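You operate a simulated robot arm through the tools that you are given. There is no shell and no other tool.

The job below is to be done with a simulated robot arm. You get a single attempt, and the scene is never put back.

Task
Move the alternator from the white station to the blue stop and pin it.
Fine: slide its fixture, don't lift it; white pin out, white stop shut again; the blue station's lamp ends green.

The check looks at the end state, three seconds after you hand in, the way a careful person would. Anything else that was tipped, shoved, dropped, spilled or broken makes it a failure.

Robot
A 7-joint arm with a three-finger gripper, fixed in place. Base frame: the origin is on the floor under the middle of its stand, x ahead of it, y to its left, z up. Units: mm, degrees, N and s.
It reaches about 1342 mm from its shoulder. Its first joint turns from -166.0 to 166.0 degrees. Payload 2.69 kg.
Tool frame: the origin (TCP) lies between the finger pads and is the grasp point; the fingertips stand 30 mm ahead of it; z points along the fingers, y is the line along which they close. The gripper opens to 128 mm; its body begins 117 mm behind the TCP.
Orientation is that of the tool frame in the base frame, as [roll, pitch, yaw] about the fixed x, y, z axes, in that order (R = Rz(yaw) Ry(pitch) Rx(roll)). With the fingers straight down and closing along the base's y, the tool's x points along the base's -x, its y along +y and its z along -z.

Tools
- The arm moves only by the tool nudge_tool. Its argument "motion" is a list of rows, each an object of numbers (a shift or turn left out is 0, a gripper value left out holds the last): "x", "y", "z": the shift along the tool's x, y, z in mm; "ax", "ay", "az": the turn, a rotation vector about the tool's x, y, z in degrees; "claw": the finger opening in mm, from 0 to 128. In form: [{"x": .., "y": .., "z": .., "ax": .., "ay": .., "az": .., "claw": ..}, ...]. A call has 1 to 20 rows; each row shifts and turns the commanded pose from where the row before left it, along the tool's axes as they then stand. A row lasts 0.2 s, in which the tool goes at most 50 mm and 8.6 degrees; a call with a longer step from one row to the next is refused whole, and so is a gripper value outside its range. A pose out of reach is approached as far as the arm can. The call stops where the force on the tool passes 80 N (or 10 N more than at its start, if that is more) or the arm is blocked; 0.2 s more then pass. Each finger travels about 127 mm/s and halts on what it meets, pressing with about 25 N; the grip force reading is that of the motor and also rises with nothing between the fingers. The clock runs only during rows and for 0.2 s after the last one: add rows that do not move to give the fingers time. It gives the time, the measured TCP pose, the force on the tool (base axes), the opening and the grip force at its end, in the units of the frame above (readings bear some noise), with the torque about the TCP (base axes, N m) and any sound that the robot's microphone picked up.
- Cameras (640 x 400 px; columns grow to the right, rows downward): "scene" is fixed at [407.5, -644.3, 1342]; the picture's right is [-0.37, 0.93, 0.00], its down [0.88, 0.35, -0.32] and it looks along [-0.29, -0.12, -0.95] (base axes); focal length 214 px, centre (320, 200). "wrist" rides on the gripper at [58, 54, -131] in the tool frame; the picture's right is [-0.68, 0.74, 0.00], its down [-0.62, -0.57, -0.55] and it looks along [-0.40, -0.37, 0.84] (tool axes); focal length 234 px, centre (320, 200). There is no depth. A picture from a camera that has moved, and an enlarged one, comes with that camera's place and axes in the base frame and with its lens. The place of the scene camera against the robot may be out by one fixed shift of up to 18 mm in any direction.
- snapshot(camera): a new picture of that camera. The clock stands still meanwhile.
- slide_trunk(by): moves the trunk up (or, below 0, down) by that many mm; the arm rides with it, the base frame stays. It gives what a move gives, with no picture.
- inspect(camera, box): a new picture of the part [left, top, right, bottom] of that camera's present view, enlarged. The clock stands still meanwhile.
- finish_job(): hands the job in; it is judged then, once.

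Places have to be worked out from the pictures, the camera data and where the tool is seen. Open the gripper and draw the arm clear of the work before you hand the job in, unless the task says otherwise.

The tools are called after "Call:" as name(argument=value, ...) on one line, values as JSON. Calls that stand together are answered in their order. nudge_tool: Moves the arm, as the interface text tells. Its arguments: {"type":"object","properties":{"motion":{"type":"array","items":{"type":"object","properties":{"x":{"type":"number"},"y":{"type":"number"},"z":{"type":"number"},"ax":{"type":"number"},"ay":{"type":"number"},"az":{"type":"number"},"claw":{"type":"number"}}}}},"required":["motion"]} The other tools are called the same way: slide_trunk (by) moves the trunk up or down; snapshot (camera) takes a picture; inspect (camera, box) takes an enlarged picture of a part of a camera's view; finish_job () hands the job in.

At the start:

```text
t: 0.0
position: [41.7, -658.9, 1043.5]
tcp_rot: [-180.0, 0.0, -180.0]
ft_force: [-0.4, -1.7, 0.6]
ft_torque: [-0.02, 0.01, -0.02]
gripper_width: 128.1
grasp_force: 0.1
trunk travel left (down, up): [-150.0, 200.0]
```

scene: 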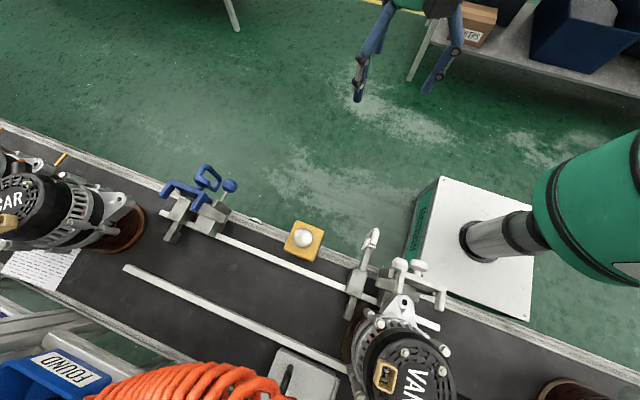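
wrist: 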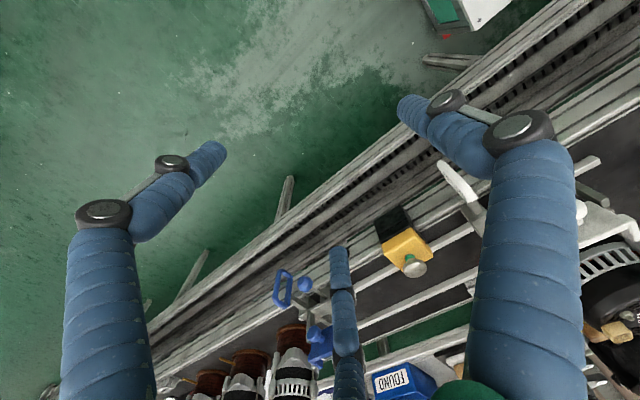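

I start by looking closely at the stations, the rails and the yellow box with the button/lamp.

Call:
inspect(camera="scene", box=[320, 210, 480, 310])

Call:
inspect(camera="scene", box=[140, 150, 300, 250])

Call:
inspect(camera="scene", box=[240, 260, 480, 400])

Call:
inspect(camera="wrist", box=[240, 150, 640, 400])

```text
4.00 times, centred on (400, 260) of scene
camera zoom: at [407.5, -644.3, 1342.0], right [-0.37, 0.93, 0.0], down [0.88, 0.35, -0.32], along [-0.29, -0.12, -0.95], focal length 858 px, centre (0, -40)
```

zoom: 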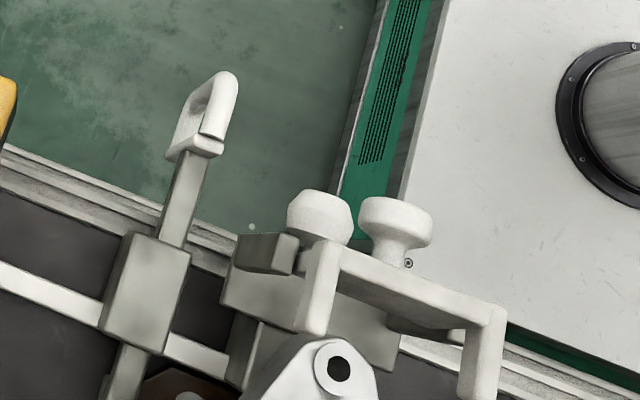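

```text
4.00 times, centred on (220, 200) of scene
camera zoom: at [407.5, -644.3, 1342.0], right [-0.37, 0.93, 0.0], down [0.88, 0.35, -0.32], along [-0.29, -0.12, -0.95], focal length 858 px, centre (720, 200)
```

zoom: 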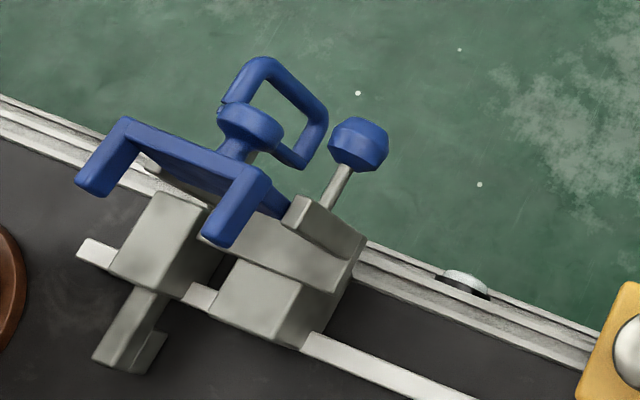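

```text
2.67 times, centred on (360, 330) of scene
camera zoom: at [407.5, -644.3, 1342.0], right [-0.37, 0.93, 0.0], down [0.88, 0.35, -0.32], along [-0.29, -0.12, -0.95], focal length 572 px, centre (213, -147)
```

zoom: 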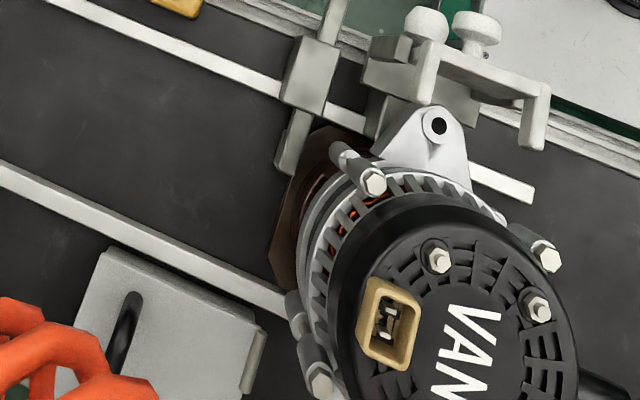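

```text
1.60 times, centred on (440, 275) of wrist
camera zoom: at [-15.0, -606.0, 1175.6], right [0.68, 0.74, 0.0], down [0.62, -0.57, 0.55], along [0.4, -0.37, -0.84], focal length 375 px, centre (128, 80)
```

zoom: 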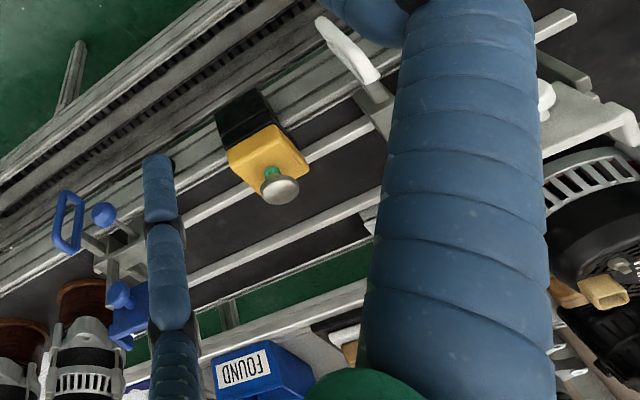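

The rails seem to run along base y at about z 800, with a slide-bolt stop and a pin at each station. I zoom in further to understand the mechanisms.

Call:
inspect(camera="scene", box=[370, 245, 450, 295])

Call:
inspect(camera="scene", box=[155, 155, 251, 215])

Call:
inspect(camera="wrist", box=[260, 230, 356, 290])

Call:
inspect(camera="wrist", box=[360, 195, 456, 285])

Call:
inspect(camera="scene", box=[270, 210, 350, 260])

Call:
inspect(camera="scene", box=[0, 110, 160, 290])

```text
8.00 times, centred on (410, 270) of scene
camera zoom: at [407.5, -644.3, 1342.0], right [-0.37, 0.93, 0.0], down [0.88, 0.35, -0.32], along [-0.29, -0.12, -0.95], focal length 1716 px, centre (-400, -360)
```

zoom: 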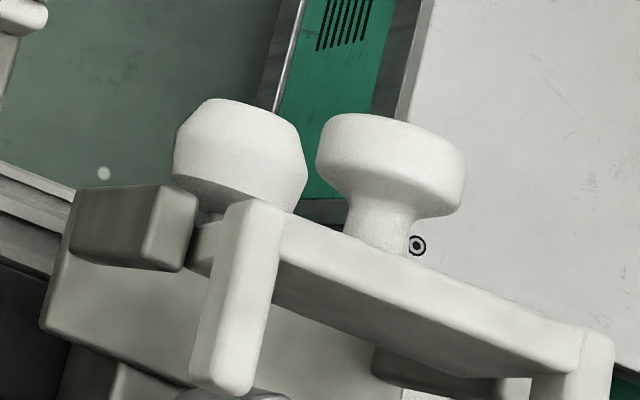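

```text
6.67 times, centred on (203, 185) of scene
camera zoom: at [407.5, -644.3, 1342.0], right [-0.37, 0.93, 0.0], down [0.88, 0.35, -0.32], along [-0.29, -0.12, -0.95], focal length 1430 px, centre (1100, 300)
```

zoom: 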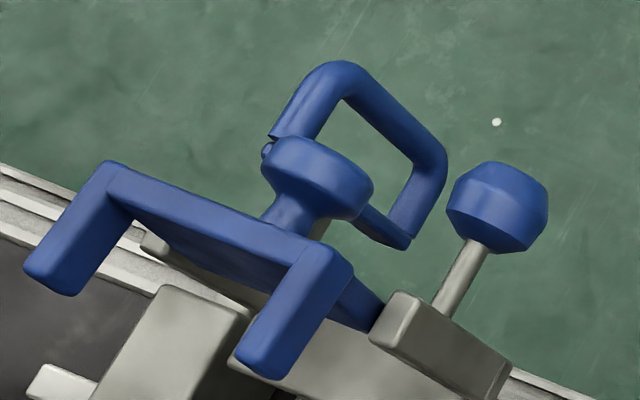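

```text
6.67 times, centred on (308, 260) of wrist
camera zoom: at [-15.0, -606.0, 1175.6], right [0.68, 0.74, 0.0], down [0.62, -0.57, 0.55], along [0.4, -0.37, -0.84], focal length 1561 px, centre (400, -200)
```

zoom: 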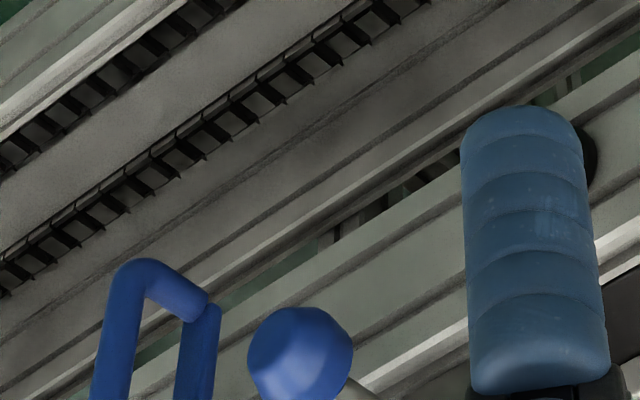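

```text
4.44 times, centred on (408, 240) of wrist
camera zoom: at [-15.0, -606.0, 1175.6], right [0.68, 0.74, 0.0], down [0.62, -0.57, 0.55], along [0.4, -0.37, -0.84], focal length 1041 px, centre (-71, 22)
```

zoom: 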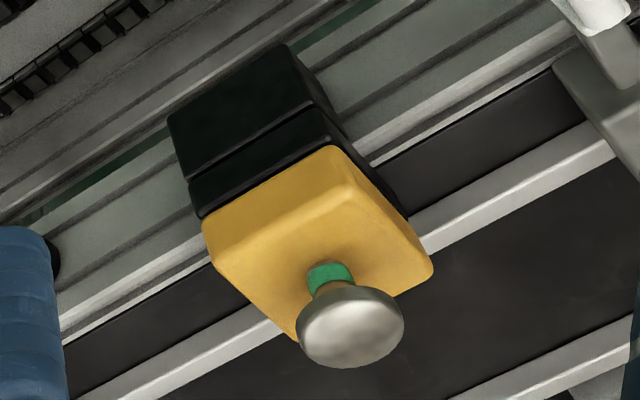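

```text
8.00 times, centred on (310, 235) of scene
camera zoom: at [407.5, -644.3, 1342.0], right [-0.37, 0.93, 0.0], down [0.88, 0.35, -0.32], along [-0.29, -0.12, -0.95], focal length 1716 px, centre (400, -80)
```

zoom: 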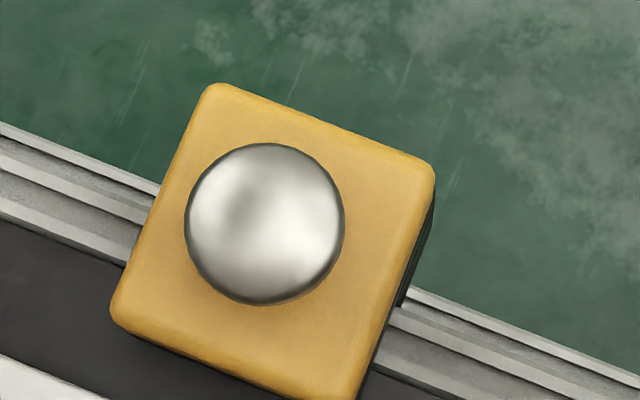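

```text
2.22 times, centred on (80, 200) of scene
camera zoom: at [407.5, -644.3, 1342.0], right [-0.37, 0.93, 0.0], down [0.88, 0.35, -0.32], along [-0.29, -0.12, -0.95], focal length 477 px, centre (853, 200)
```

zoom: 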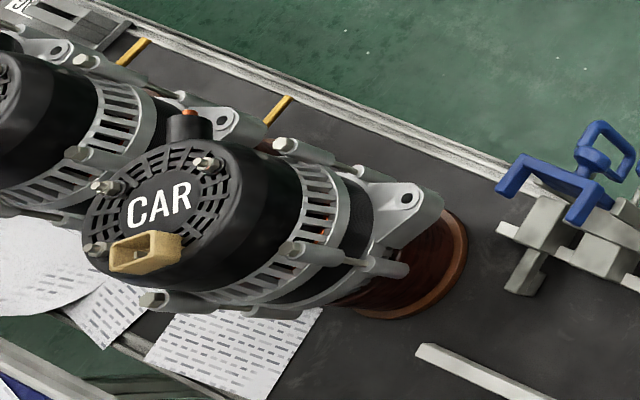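

The bench runs along y with its near edge around x≈350; blue station near y≈-950, white near y≈-480. I move the arm (still well away from the bench) toward the white station for better wrist views.

Call:
nudge_tool(motion=[{"x": -15, "y": 34}, {"x": -15, "y": 34}, {"x": -15, "y": 34}, {"x": -15, "y": 34}, {"x": -15, "y": 34}, {"x": -15, "y": 34}, {"x": -15, "y": 34}])

Call:
snapshot(camera="wrist")

Call:
snapshot(camera="scene")

```text
t: 1.6
position: [148.9, -420.9, 1041.4]
tcp_rot: [-179.9, 0.0, -180.0]
ft_force: [0.3, 0.0, -0.6]
ft_torque: [0.04, -0.03, 0.03]
gripper_width: 128.2
grasp_force: 0.1
trunk travel left (down, up): [-150.0, 200.0]
```

```text
taken
camera wrist: at [92.0, -368.3, 1173.9], right [0.68, 0.74, 0.0], down [0.62, -0.57, 0.55], along [0.4, -0.37, -0.84], focal length 234 px, centre (320, 200)
```

wrist: 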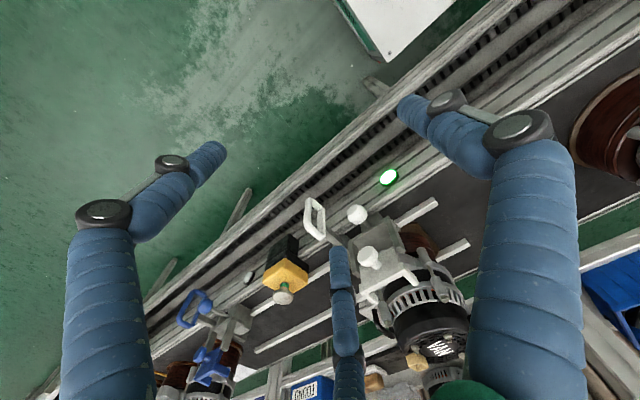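

```text
taken
```

scene: 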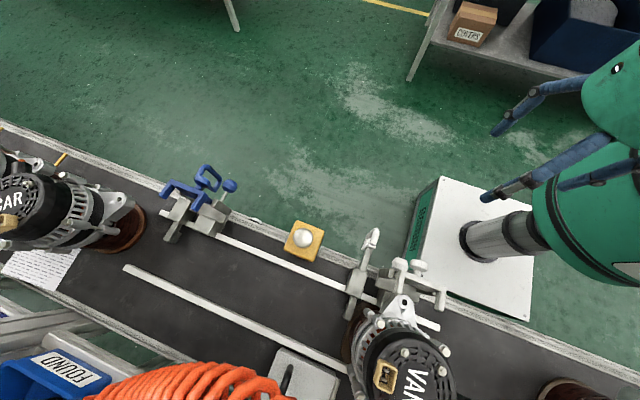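

The white station's lamp on the bench front is green now, and the blue one is dark. I zoom in on the wrist view of both stations.

Call:
inspect(camera="wrist", box=[270, 150, 510, 300])

Call:
inspect(camera="wrist", box=[290, 180, 418, 260])

Call:
inspect(camera="wrist", box=[150, 250, 310, 400])

```text
2.67 times, centred on (390, 225) of wrist
camera zoom: at [92.0, -368.3, 1173.9], right [0.68, 0.74, 0.0], down [0.62, -0.57, 0.55], along [0.4, -0.37, -0.84], focal length 624 px, centre (133, 133)
```

zoom: 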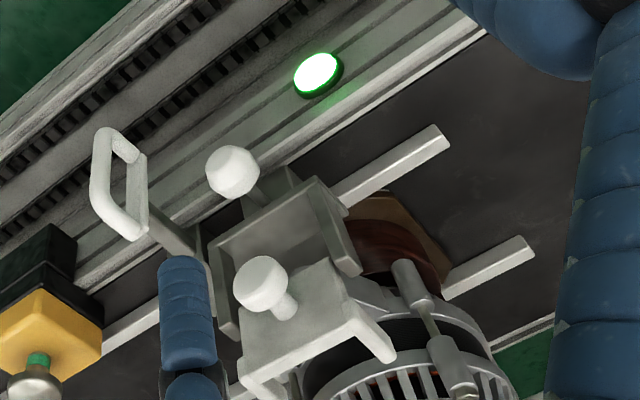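

```text
5.00 times, centred on (354, 220) of wrist
camera zoom: at [92.0, -368.3, 1173.9], right [0.68, 0.74, 0.0], down [0.62, -0.57, 0.55], along [0.4, -0.37, -0.84], focal length 1171 px, centre (150, 100)
```

zoom: 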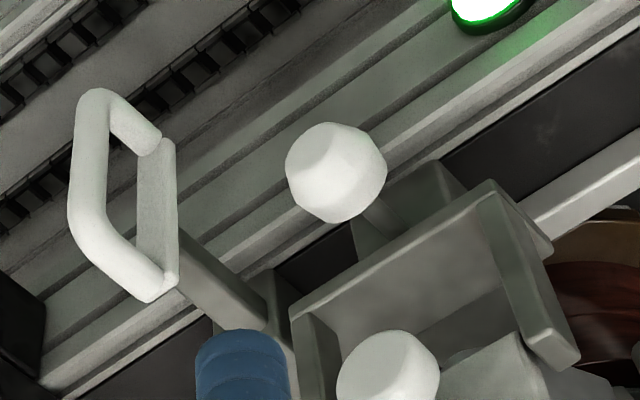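

```text
2.67 times, centred on (230, 325) of wrist
camera zoom: at [92.0, -368.3, 1173.9], right [0.68, 0.74, 0.0], down [0.62, -0.57, 0.55], along [0.4, -0.37, -0.84], focal length 624 px, centre (560, -133)
```

zoom: 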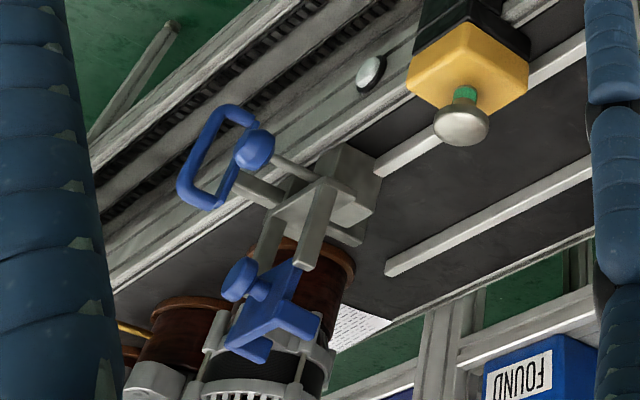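

The stations each have a loop-handled slide bar, a ball-ended shaft near z≈828, and a U-shaped yoke with knob near z≈924. I pitch the gripper 45° forward to look at the white station from the front.

Call:
nudge_tool(motion=[{"ay": -7.5}, {"ay": -7.5}, {"ay": -7.5}, {"ay": -7.5}, {"ay": -7.5}, {"ay": -7.5}])

Call:
snapshot(camera="wrist")

```text
t: 3.0
position: [147.8, -419.1, 1043.1]
tcp_rot: [-179.9, 45.0, -179.9]
ft_force: [0.6, -0.1, -1.2]
ft_torque: [-0.03, 0.0, 0.0]
gripper_width: 128.2
grasp_force: 0.1
trunk travel left (down, up): [-150.0, 200.0]
```

```text
taken
camera wrist: at [14.7, -367.3, 1095.6], right [0.48, 0.74, 0.48], down [0.05, -0.56, 0.82], along [0.88, -0.37, -0.3], focal length 234 px, centre (320, 200)
```

wrist: 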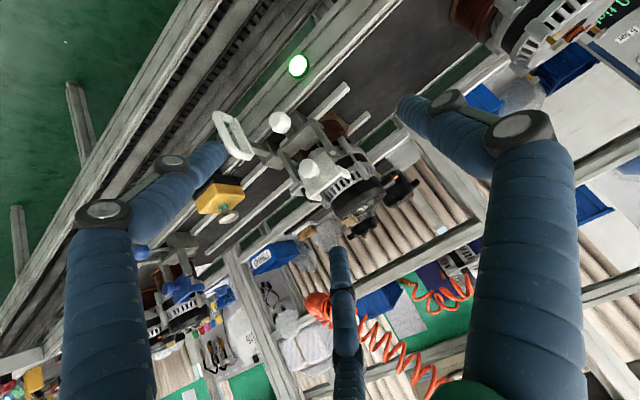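

I move down and closer (base +60 x, −140 z) for a detailed look at the white station from the front.

Call:
nudge_tool(motion=[{"x": 14.15, "z": 35.35}, {"x": 14.15, "z": 35.35}, {"x": 14.15, "z": 35.35}, {"x": 14.15, "z": 35.35}])

Call:
snapshot(camera="wrist")

Call:
inspect(camera="wrist", box=[180, 20, 500, 220])

```text
t: 4.0
position: [208.0, -418.3, 902.5]
tcp_rot: [-179.9, 45.0, -179.8]
ft_force: [-0.2, 0.5, 0.8]
ft_torque: [0.0, 0.06, 0.02]
gripper_width: 127.8
grasp_force: 0.0
trunk travel left (down, up): [-150.0, 200.0]
```

```text
taken
camera wrist: at [75.3, -365.9, 955.3], right [0.48, 0.74, 0.48], down [0.05, -0.56, 0.82], along [0.88, -0.37, -0.3], focal length 234 px, centre (320, 200)
```

wrist: 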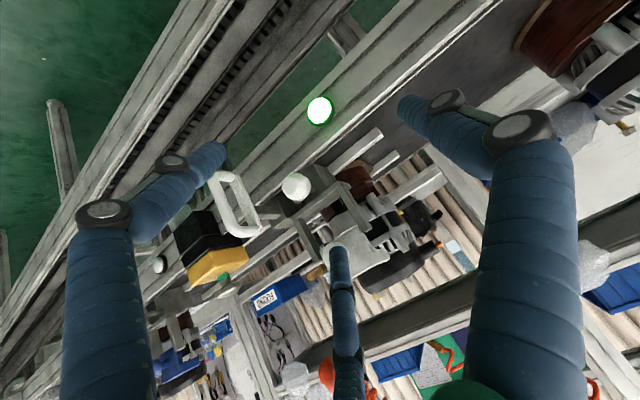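

```text
2.00 times, centred on (340, 120) of wrist
camera zoom: at [75.3, -365.9, 955.3], right [0.48, 0.74, 0.48], down [0.05, -0.56, 0.82], along [0.88, -0.37, -0.3], focal length 468 px, centre (280, 360)
```

zoom: 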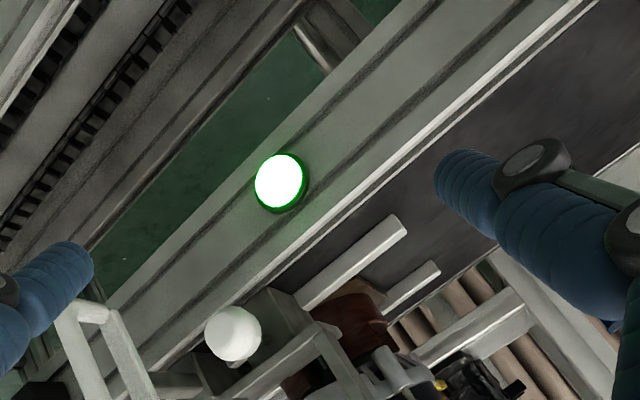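

I zoom in on the white mechanism itself.

Call:
inspect(camera="wrist", box=[200, 150, 456, 310])

Call:
inspect(camera="wrist", box=[260, 150, 388, 230])

Call:
inspect(camera="wrist", box=[320, 180, 448, 300])

```text
2.50 times, centred on (328, 230) of wrist
camera zoom: at [75.3, -365.9, 955.3], right [0.48, 0.74, 0.48], down [0.05, -0.56, 0.82], along [0.88, -0.37, -0.3], focal length 585 px, centre (300, 125)
```

zoom: 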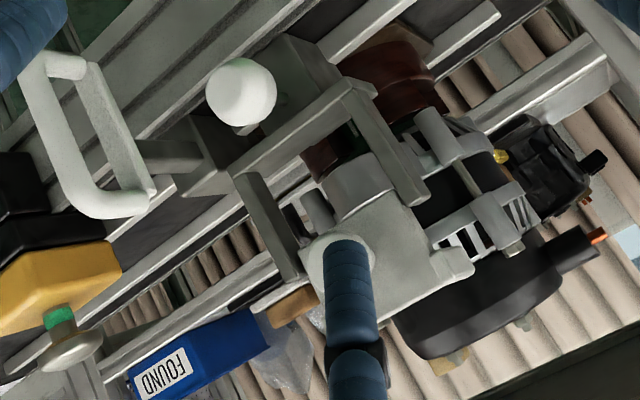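

```text
5.00 times, centred on (324, 190) of wrist
camera zoom: at [75.3, -365.9, 955.3], right [0.48, 0.74, 0.48], down [0.05, -0.56, 0.82], along [0.88, -0.37, -0.3], focal length 1171 px, centre (300, 250)
```

zoom: 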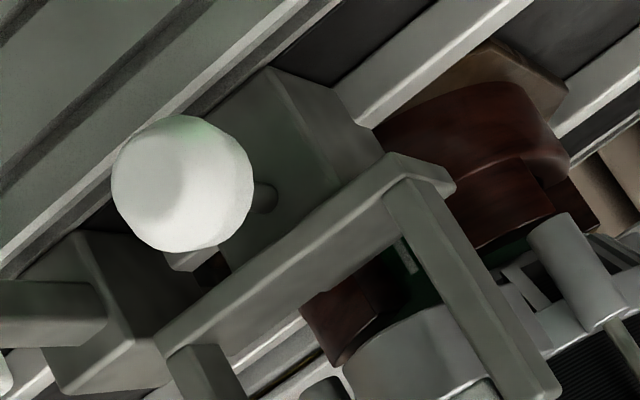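

```text
3.33 times, centred on (384, 240) of wrist
camera zoom: at [75.3, -365.9, 955.3], right [0.48, 0.74, 0.48], down [0.05, -0.56, 0.82], along [0.88, -0.37, -0.3], focal length 781 px, centre (107, 67)
```

zoom: 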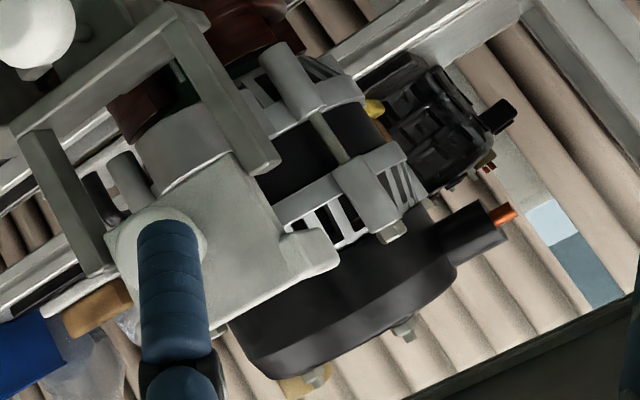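

I take further zooms from the scene camera over the white and blue mechanisms, since these render crisply.

Call:
inspect(camera="scene", box=[370, 262, 450, 322])

Call:
inspect(camera="scene", box=[335, 225, 399, 325])

Call:
inspect(camera="scene", box=[160, 185, 240, 245])

Call:
inspect(camera="wrist", box=[130, 280, 240, 390])

```text
6.67 times, centred on (410, 292) of scene
camera zoom: at [407.5, -644.3, 1342.0], right [-0.37, 0.93, 0.0], down [0.88, 0.35, -0.32], along [-0.29, -0.12, -0.95], focal length 1430 px, centre (-280, -413)
```

zoom: 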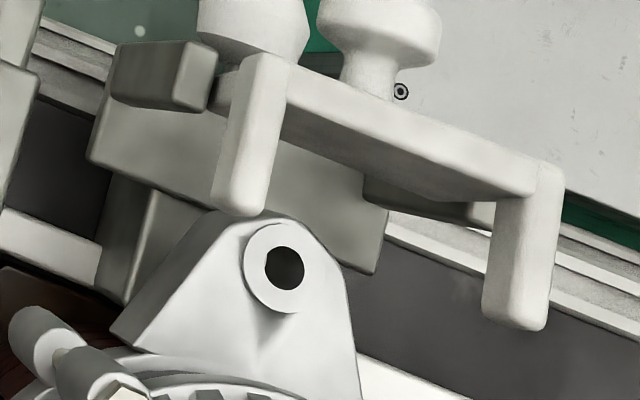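

```text
4.00 times, centred on (367, 275) of scene
camera zoom: at [407.5, -644.3, 1342.0], right [-0.37, 0.93, 0.0], down [0.88, 0.35, -0.32], along [-0.29, -0.12, -0.95], focal length 858 px, centre (132, -100)
```

zoom: 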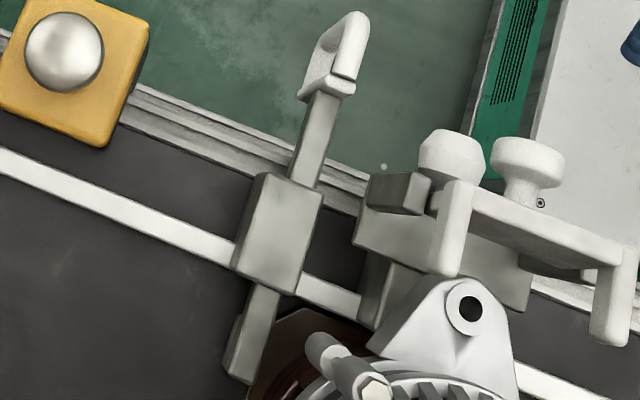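

```text
6.67 times, centred on (200, 215) of scene
camera zoom: at [407.5, -644.3, 1342.0], right [-0.37, 0.93, 0.0], down [0.88, 0.35, -0.32], along [-0.29, -0.12, -0.95], focal length 1430 px, centre (1120, 100)
```

zoom: 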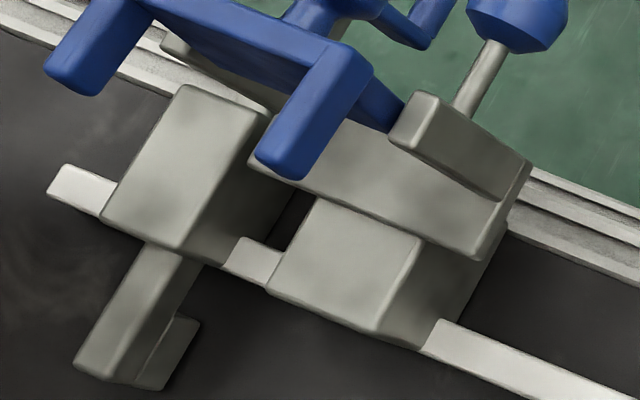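

```text
3.64 times, centred on (185, 335) of wrist
camera zoom: at [75.3, -365.9, 955.3], right [0.48, 0.74, 0.48], down [0.05, -0.56, 0.82], along [0.88, -0.37, -0.3], focal length 852 px, centre (811, -291)
```

zoom: 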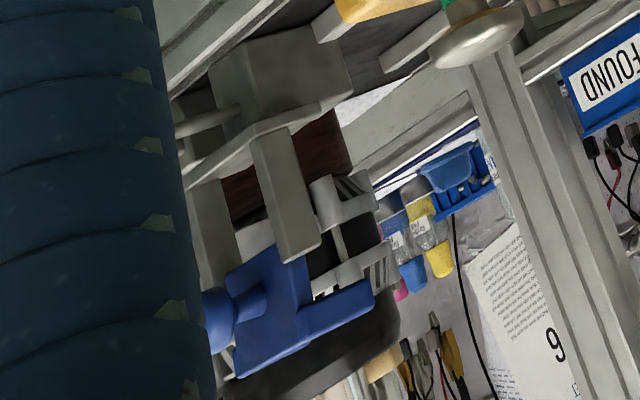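

The U-pieces look hinged between grey uprights. I need a side view, so I back off, move to −y and yaw the tool to look back at the white station from the −y side.

Call:
nudge_tool(motion=[{"x": 8.2, "y": -44.4, "z": -8.2}, {"x": 8.2, "y": -44.4, "z": -8.2}, {"x": 8.2, "y": -44.4, "z": -8.2}, {"x": 8.2, "y": -44.4, "z": -8.2}, {"x": 8.2, "y": -44.4, "z": -8.2}, {"ax": -5.66, "az": -5.66}, {"ax": -5.66, "az": -5.66}, {"ax": -5.66, "az": -5.66}, {"ax": -5.66, "az": -5.66}, {"ax": -5.66, "az": -5.66}, {"ax": -5.66, "az": -5.66}, {"ax": -5.66, "az": -5.66}])

Call:
snapshot(camera="wrist")

```text
t: 6.6
position: [148.2, -641.7, 901.9]
tcp_rot: [180.0, 45.1, -123.8]
ft_force: [0.0, -0.6, 0.9]
ft_torque: [0.01, -0.01, 0.01]
gripper_width: 127.9
grasp_force: 0.0
trunk travel left (down, up): [-150.0, 200.0]
```

```text
taken
camera wrist: at [30.9, -725.1, 954.5], right [-0.35, 0.81, 0.48], down [0.5, -0.28, 0.82], along [0.8, 0.52, -0.31], focal length 234 px, centre (320, 200)
```

wrist: 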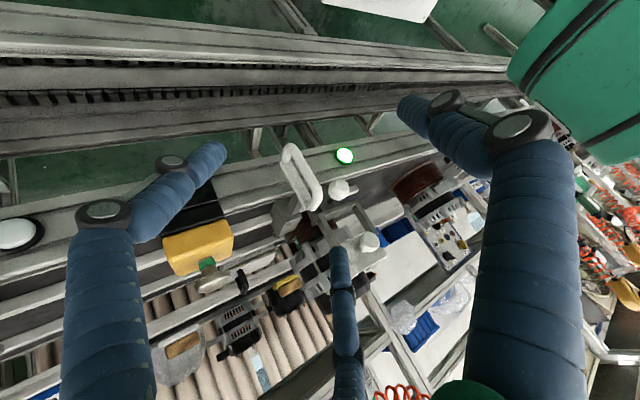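

This is a useful side view. I zoom in on the white station.

Call:
inspect(camera="wrist", box=[260, 130, 420, 300])

Call:
inspect(camera="wrist", box=[290, 170, 402, 250])

Call:
inspect(camera="wrist", box=[260, 220, 400, 310])

```text
2.35 times, centred on (340, 215) of wrist
camera zoom: at [30.9, -725.1, 954.5], right [-0.35, 0.81, 0.48], down [0.5, -0.28, 0.82], along [0.8, 0.52, -0.31], focal length 551 px, centre (273, 165)
```

zoom: 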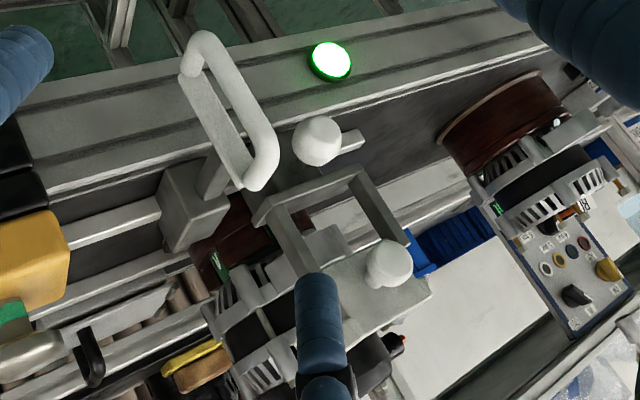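

```text
5.00 times, centred on (346, 210) of wrist
camera zoom: at [30.9, -725.1, 954.5], right [-0.35, 0.81, 0.48], down [0.5, -0.28, 0.82], along [0.8, 0.52, -0.31], focal length 1171 px, centre (190, 150)
```

zoom: 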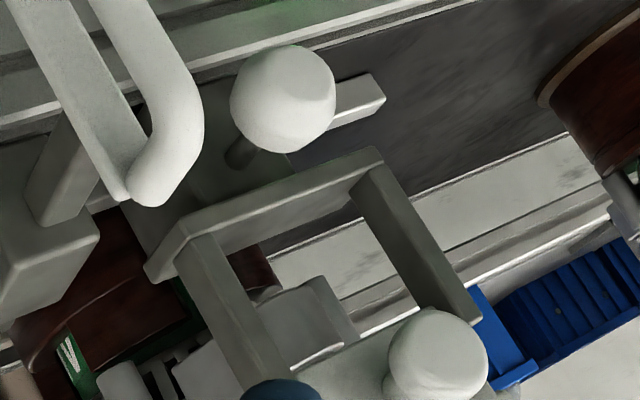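

```text
4.44 times, centred on (330, 265) of wrist
camera zoom: at [30.9, -725.1, 954.5], right [-0.35, 0.81, 0.48], down [0.5, -0.28, 0.82], along [0.8, 0.52, -0.31], focal length 1041 px, centre (276, -89)
```

zoom: 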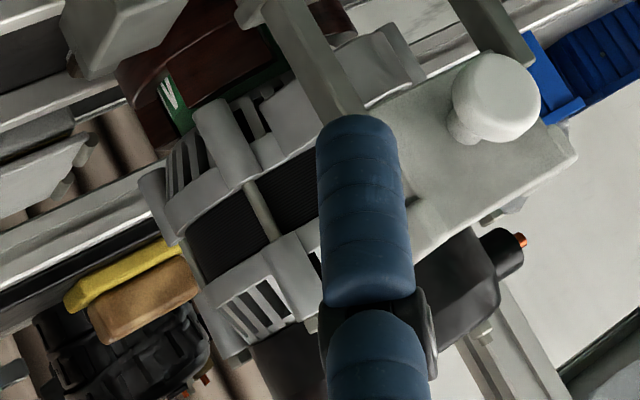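

The ball is the index pin (white in, blue out), the loop bar is the stop, and the U-plates look the same at both stations. I test how the three fingers close in free air, to learn what they can grip.

Call:
nudge_tool(motion=[{"claw": 30}, {}, {}, {}])

Call:
snapshot(camera="wrist")

Call:
snapshot(camera="scene")

Call:
nudge_tool(motion=[{"claw": 0}, {}, {}])

Call:
snapshot(camera="wrist")

```text
t: 7.6
position: [149.0, -642.3, 901.6]
tcp_rot: [-180.0, 45.1, -124.0]
ft_force: [0.6, 0.8, 0.3]
ft_torque: [0.02, 0.02, -0.02]
gripper_width: 30.0
grasp_force: 0.1
trunk travel left (down, up): [-150.0, 200.0]
```

```text
taken
camera wrist: at [30.7, -724.8, 954.5], right [-0.34, 0.81, 0.48], down [0.5, -0.28, 0.82], along [0.8, 0.52, -0.31], focal length 234 px, centre (320, 200)
```

wrist: 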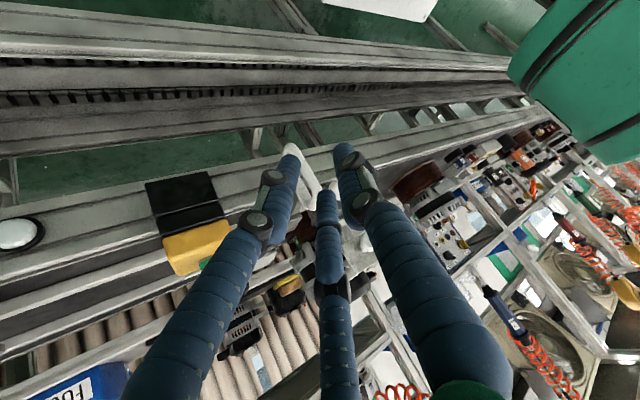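

```text
taken
```

scene: 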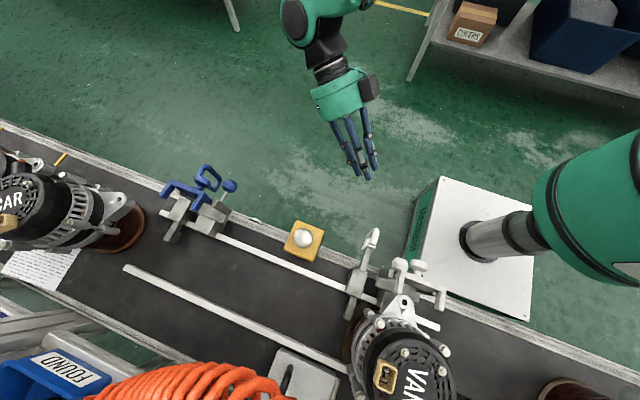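

```text
t: 8.4
position: [149.8, -641.7, 901.5]
tcp_rot: [180.0, 45.0, -124.0]
ft_force: [0.5, 0.3, 0.5]
ft_torque: [-0.02, 0.01, -0.01]
gripper_width: 2.0
grasp_force: 25.0
trunk travel left (down, up): [-150.0, 200.0]
```

```text
taken
camera wrist: at [30.6, -724.8, 954.5], right [-0.34, 0.81, 0.48], down [0.5, -0.28, 0.82], along [0.8, 0.52, -0.31], focal length 234 px, centre (320, 200)
```

wrist: 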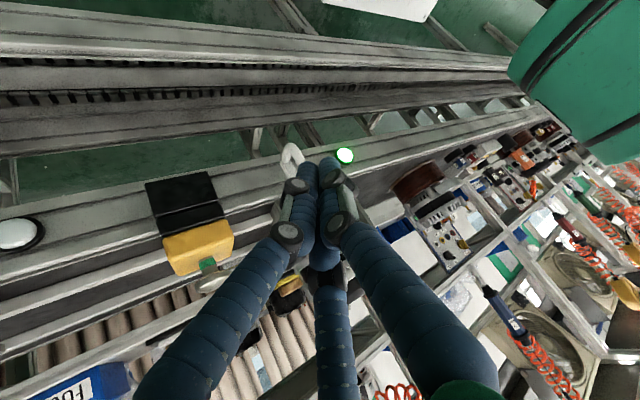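

The fingers converge centrically, so they can hold a ball. Next I want to see the fixture under the VAN alternator from the +y side, so I yaw back and move there, staying at x<290 and above the bench.

Call:
nudge_tool(motion=[{"ax": 5.66, "az": 5.66}, {"ax": 5.66, "az": 5.66}, {"ax": 5.66, "az": 5.66}, {"ax": 5.66, "az": 5.66}, {"ax": 5.66, "az": 5.66}, {"ax": 5.66, "az": 5.66}, {"ax": 5.66, "az": 5.66}, {"x": -11.3, "y": 36.2, "z": 7.07}, {"x": -11.3, "y": 36.2, "z": 7.07}, {"x": -11.3, "y": 36.2, "z": 7.07}, {"x": -11.3, "y": 36.2, "z": 7.07}, {"x": -11.3, "y": 36.2, "z": 7.07}, {"x": -11.3, "y": 36.2, "z": 7.07}, {"x": -11.3, "y": 36.2, "z": 7.07}, {"x": -11.3, "y": 36.2, "z": 7.07}, {"x": -11.3, "y": 36.2, "z": 7.07}, {"x": -11.3, "y": 36.2, "z": 7.07}])

Call:
snapshot(camera="wrist")

Call:
snapshot(camera="scene")

```text
t: 11.9
position: [257.9, -251.5, 867.7]
tcp_rot: [163.8, 42.3, 168.1]
ft_force: [-0.1, -0.6, -0.4]
ft_torque: [0.04, -0.04, 0.04]
gripper_width: 2.4
grasp_force: 24.9
trunk travel left (down, up): [-150.0, 200.0]
stopped in row 17: the arm was blocked; the commanded pose is now the measured one
```

```text
taken
camera wrist: at [127.7, -208.9, 932.9], right [0.5, 0.62, 0.61], down [0.06, -0.72, 0.69], along [0.86, -0.31, -0.4], focal length 234 px, centre (320, 200)
```

wrist: 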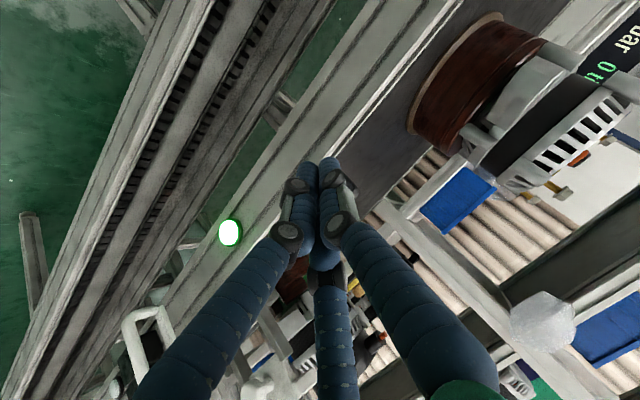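

```text
taken
```

scene: 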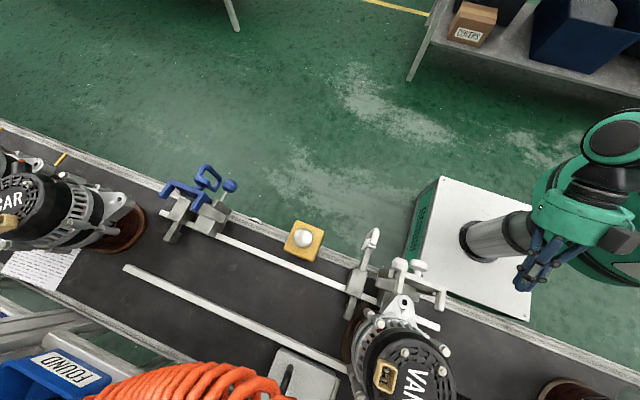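

The arm met a joint limit near the base there (no contact force). I open the fingers to get them out of the view and look from here.

Call:
nudge_tool(motion=[{"claw": 128}, {}, {}, {}])

Call:
snapshot(camera="wrist")

Call:
inspect(camera="wrist", box=[220, 220, 460, 400])

```text
t: 12.9
position: [259.2, -249.8, 866.5]
tcp_rot: [163.9, 42.3, 168.1]
ft_force: [0.2, 0.4, -0.6]
ft_torque: [-0.02, 0.0, 0.03]
gripper_width: 127.9
grasp_force: 0.0
trunk travel left (down, up): [-150.0, 200.0]
```

```text
taken
camera wrist: at [127.6, -208.5, 933.2], right [0.5, 0.62, 0.61], down [0.06, -0.72, 0.69], along [0.86, -0.31, -0.4], focal length 234 px, centre (320, 200)
```

wrist: 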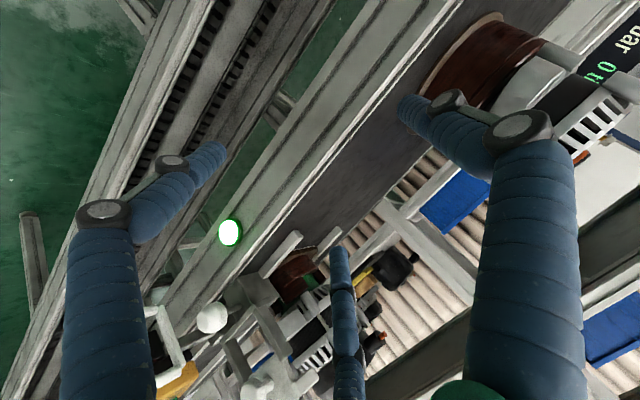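

```text
2.22 times, centred on (340, 310) of wrist
camera zoom: at [127.6, -208.5, 933.2], right [0.5, 0.62, 0.61], down [0.06, -0.72, 0.69], along [0.86, -0.31, -0.4], focal length 520 px, centre (276, -44)
```

zoom: 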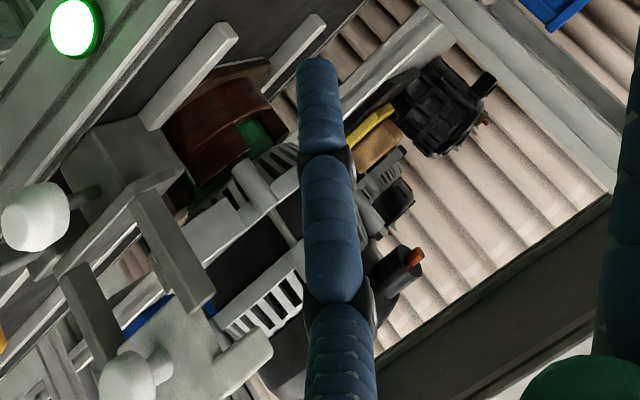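

Call:
inspect(camera="wrist", box=[240, 225, 336, 300])

Call:
inspect(camera="wrist", box=[220, 280, 348, 400])

Call:
inspect(camera="wrist", box=[400, 0, 600, 125])

```text
5.33 times, centred on (288, 262) of wrist
camera zoom: at [127.6, -208.5, 933.2], right [0.5, 0.62, 0.61], down [0.06, -0.72, 0.69], along [0.86, -0.31, -0.4], focal length 1249 px, centre (491, -133)
```

zoom: 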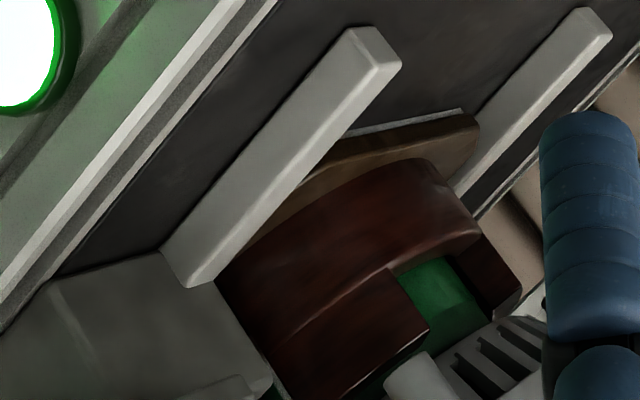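

```text
3.33 times, centred on (284, 340) of wrist
camera zoom: at [127.6, -208.5, 933.2], right [0.5, 0.62, 0.61], down [0.06, -0.72, 0.69], along [0.86, -0.31, -0.4], focal length 781 px, centre (440, -267)
```

zoom: 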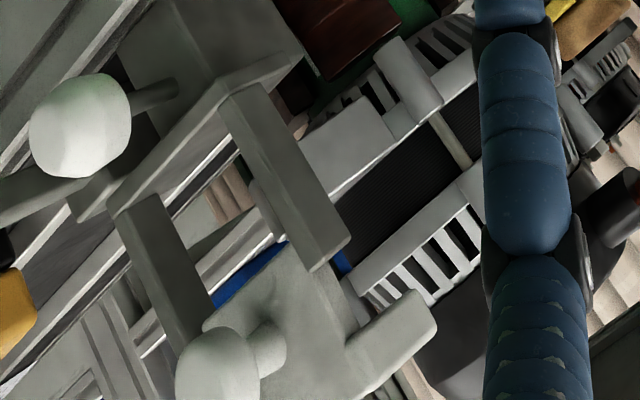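

```text
3.20 times, centred on (500, 62) of wrist
camera zoom: at [127.6, -208.5, 933.2], right [0.5, 0.62, 0.61], down [0.06, -0.72, 0.69], along [0.86, -0.31, -0.4], focal length 749 px, centre (-256, 640)
```

zoom: 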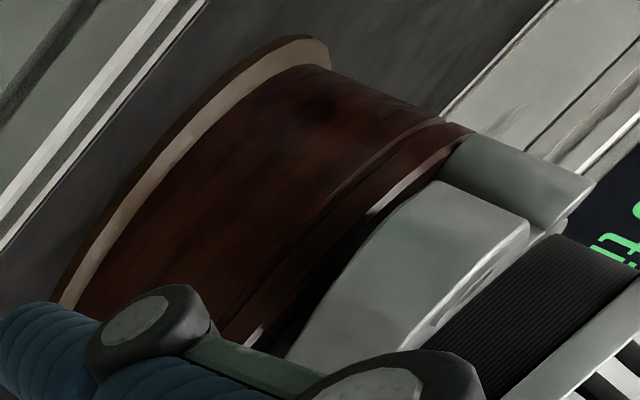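

The fixture is a brown octagonal plate with a drum (and notch) between the rails; the alternator sits on it. I back off from the joint limit, restore the orientation and pitch to 65° for a frontal approach to the white ball.

Call:
nudge_tool(motion=[{"x": -1.5, "y": -40, "z": -22}, {"x": -1.5, "y": -40, "z": -22}, {"x": -1.5, "y": -40, "z": -22}, {"x": -1.5, "y": -40, "z": -22}, {"ax": 3.9, "ay": -0.7, "az": -4.45}, {"ax": 3.9, "ay": -0.7, "az": -4.45}, {"ay": -6.67}, {"ay": -6.67}, {"ay": -6.67}])

Call:
snapshot(camera="wrist")

```text
t: 14.9
position: [199.9, -421.0, 901.7]
tcp_rot: [-179.8, 65.1, -179.8]
ft_force: [0.4, -0.8, -0.1]
ft_torque: [-0.02, 0.0, -0.02]
gripper_width: 128.1
grasp_force: 0.1
trunk travel left (down, up): [-150.0, 200.0]
```

```text
taken
camera wrist: at [57.4, -369.0, 905.3], right [0.28, 0.74, 0.61], down [-0.24, -0.56, 0.79], along [0.93, -0.37, 0.01], focal length 234 px, centre (320, 200)
```

wrist: 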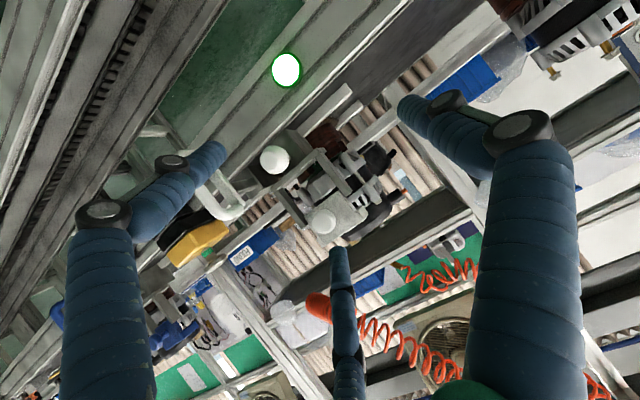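

Clear frontal view now: ball ≈(326,-490,831). I zoom in on the mechanism before approaching.

Call:
inspect(camera="wrist", box=[240, 80, 400, 240])

Call:
inspect(camera="wrist", box=[250, 120, 346, 180])

Call:
inspect(camera="wrist", box=[290, 150, 400, 240])

Call:
inspect(camera="wrist", box=[100, 240, 240, 360])

```text
2.50 times, centred on (320, 160) of wrist
camera zoom: at [57.4, -369.0, 905.3], right [0.28, 0.74, 0.61], down [-0.24, -0.56, 0.79], along [0.93, -0.37, 0.01], focal length 585 px, centre (320, 300)
```

zoom: 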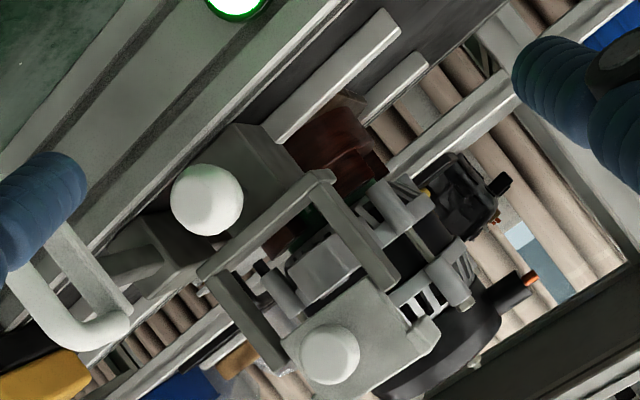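

```text
6.67 times, centred on (298, 150) of wrist
camera zoom: at [57.4, -369.0, 905.3], right [0.28, 0.74, 0.61], down [-0.24, -0.56, 0.79], along [0.93, -0.37, 0.01], focal length 1561 px, centre (467, 533)
```

zoom: 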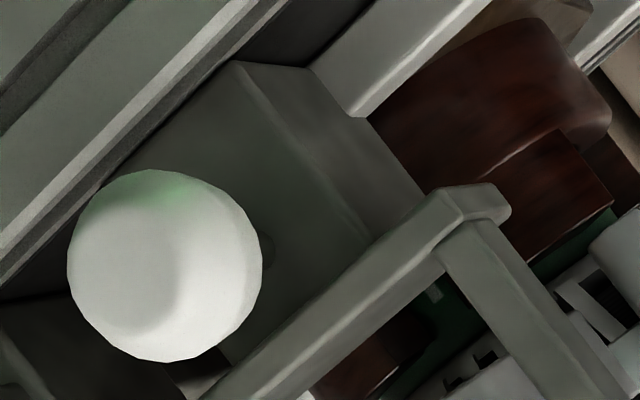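

```text
4.44 times, centred on (345, 195) of wrist
camera zoom: at [57.4, -369.0, 905.3], right [0.28, 0.74, 0.61], down [-0.24, -0.56, 0.79], along [0.93, -0.37, 0.01], focal length 1041 px, centre (209, 222)
```

zoom: 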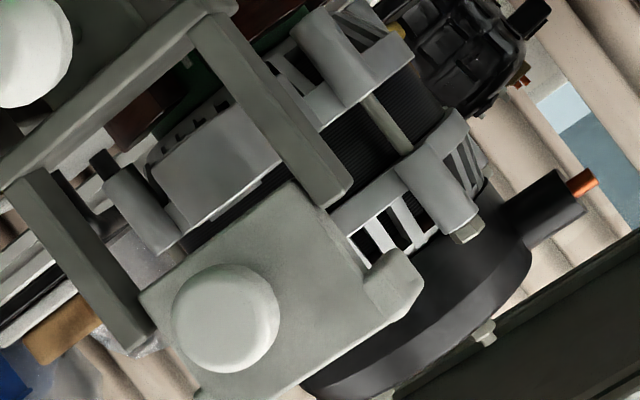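

```text
3.33 times, centred on (170, 300) of wrist
camera zoom: at [57.4, -369.0, 905.3], right [0.28, 0.74, 0.61], down [-0.24, -0.56, 0.79], along [0.93, -0.37, 0.01], focal length 781 px, centre (820, -133)
```

zoom: 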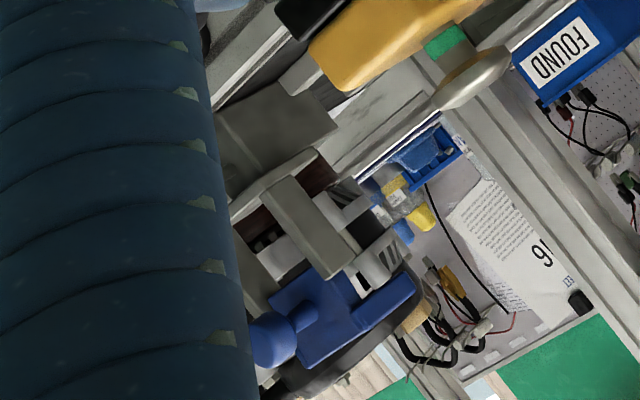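

The pin ball is clear to approach from the front beneath the upright U-plate. I move to a pre-grasp about 100 mm back along the tool axis and check alignment.

Call:
nudge_tool(motion=[{"x": 5.8, "y": -34.5, "z": 22}, {"x": 5.8, "y": -34.5, "z": 22}, {}])

Call:
snapshot(camera="wrist")

Call:
inspect(camera="wrist", box=[240, 120, 400, 220])

```text
t: 15.7
position: [235.4, -487.2, 869.0]
tcp_rot: [-179.9, 64.9, -180.0]
ft_force: [-0.7, 0.2, -0.4]
ft_torque: [0.01, -0.02, 0.04]
gripper_width: 128.0
grasp_force: 0.1
trunk travel left (down, up): [-150.0, 200.0]
```

```text
taken
camera wrist: at [93.3, -435.4, 874.3], right [0.29, 0.74, 0.61], down [-0.24, -0.57, 0.79], along [0.93, -0.37, 0.01], focal length 234 px, centre (320, 200)
```

wrist: 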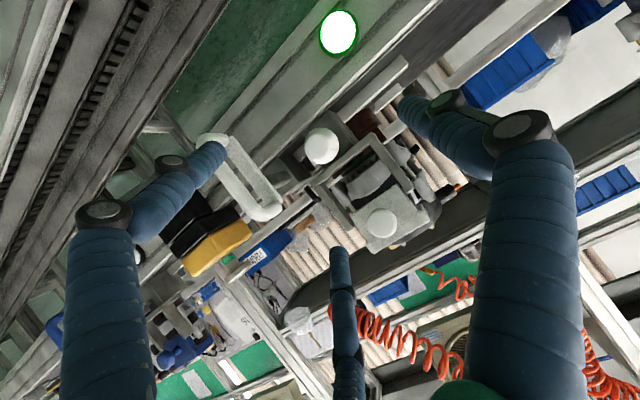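

```text
4.00 times, centred on (320, 170) of wrist
camera zoom: at [93.3, -435.4, 874.3], right [0.29, 0.74, 0.61], down [-0.24, -0.57, 0.79], along [0.93, -0.37, 0.01], focal length 937 px, centre (320, 320)
```

zoom: 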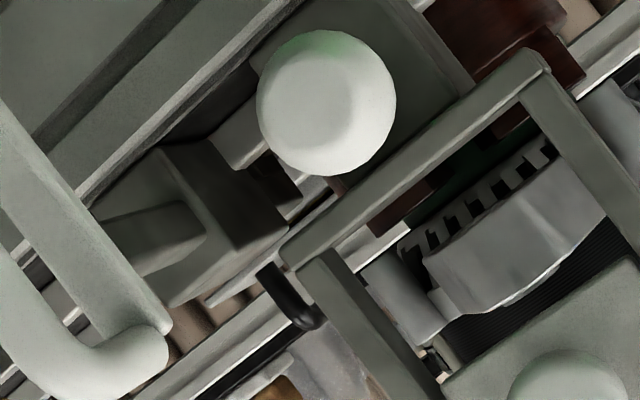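

Triangulated ball centre ≈(325,-490,833.5), Ø≈36 mm. I narrow the fingers to 66 mm and advance along the tool axis until the ball lies about 10 mm ahead of the TCP.

Call:
nudge_tool(motion=[{"x": -3, "y": -1.4, "claw": 66}, {"x": -2.9, "y": -1.4}, {}, {"z": 20}, {"z": 20}, {"z": 20}])

Call:
snapshot(camera="wrist")

Call:
inspect(camera="wrist", box=[240, 120, 400, 220])

Call:
inspect(camera="scene", box=[360, 215, 456, 285])

```text
t: 17.1
position: [292.7, -493.8, 850.9]
tcp_rot: [-179.9, 65.0, -179.9]
ft_force: [-0.7, -0.3, 0.7]
ft_torque: [0.01, 0.01, -0.04]
gripper_width: 65.9
grasp_force: 0.0
trunk travel left (down, up): [-150.0, 200.0]
```

```text
taken
camera wrist: at [149.0, -441.0, 854.7], right [0.29, 0.74, 0.61], down [-0.23, -0.57, 0.79], along [0.93, -0.37, 0.01], focal length 234 px, centre (320, 200)
```

wrist: 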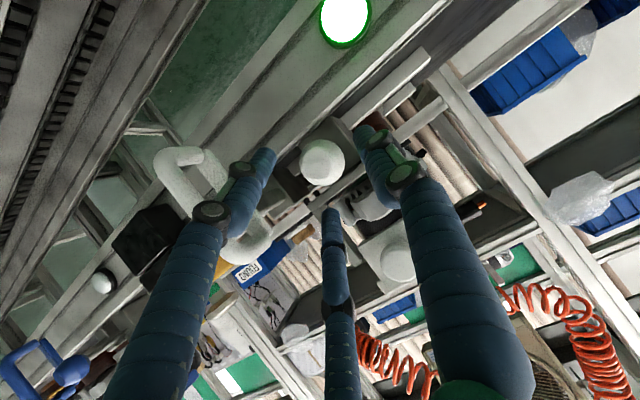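

```text
4.00 times, centred on (320, 170) of wrist
camera zoom: at [149.0, -441.0, 854.7], right [0.29, 0.74, 0.61], down [-0.23, -0.57, 0.79], along [0.93, -0.37, 0.01], focal length 937 px, centre (320, 320)
```

zoom: 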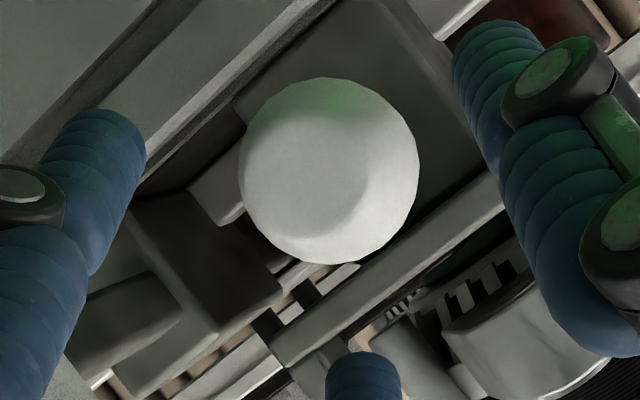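

```text
5.71 times, centred on (408, 250) of scene
camera zoom: at [407.5, -644.3, 1342.0], right [-0.37, 0.93, 0.0], down [0.88, 0.35, -0.32], along [-0.29, -0.12, -0.95], focal length 1226 px, centre (-183, -86)
```

zoom: 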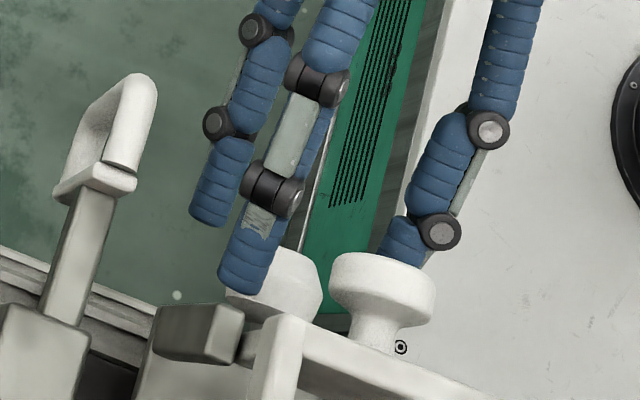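

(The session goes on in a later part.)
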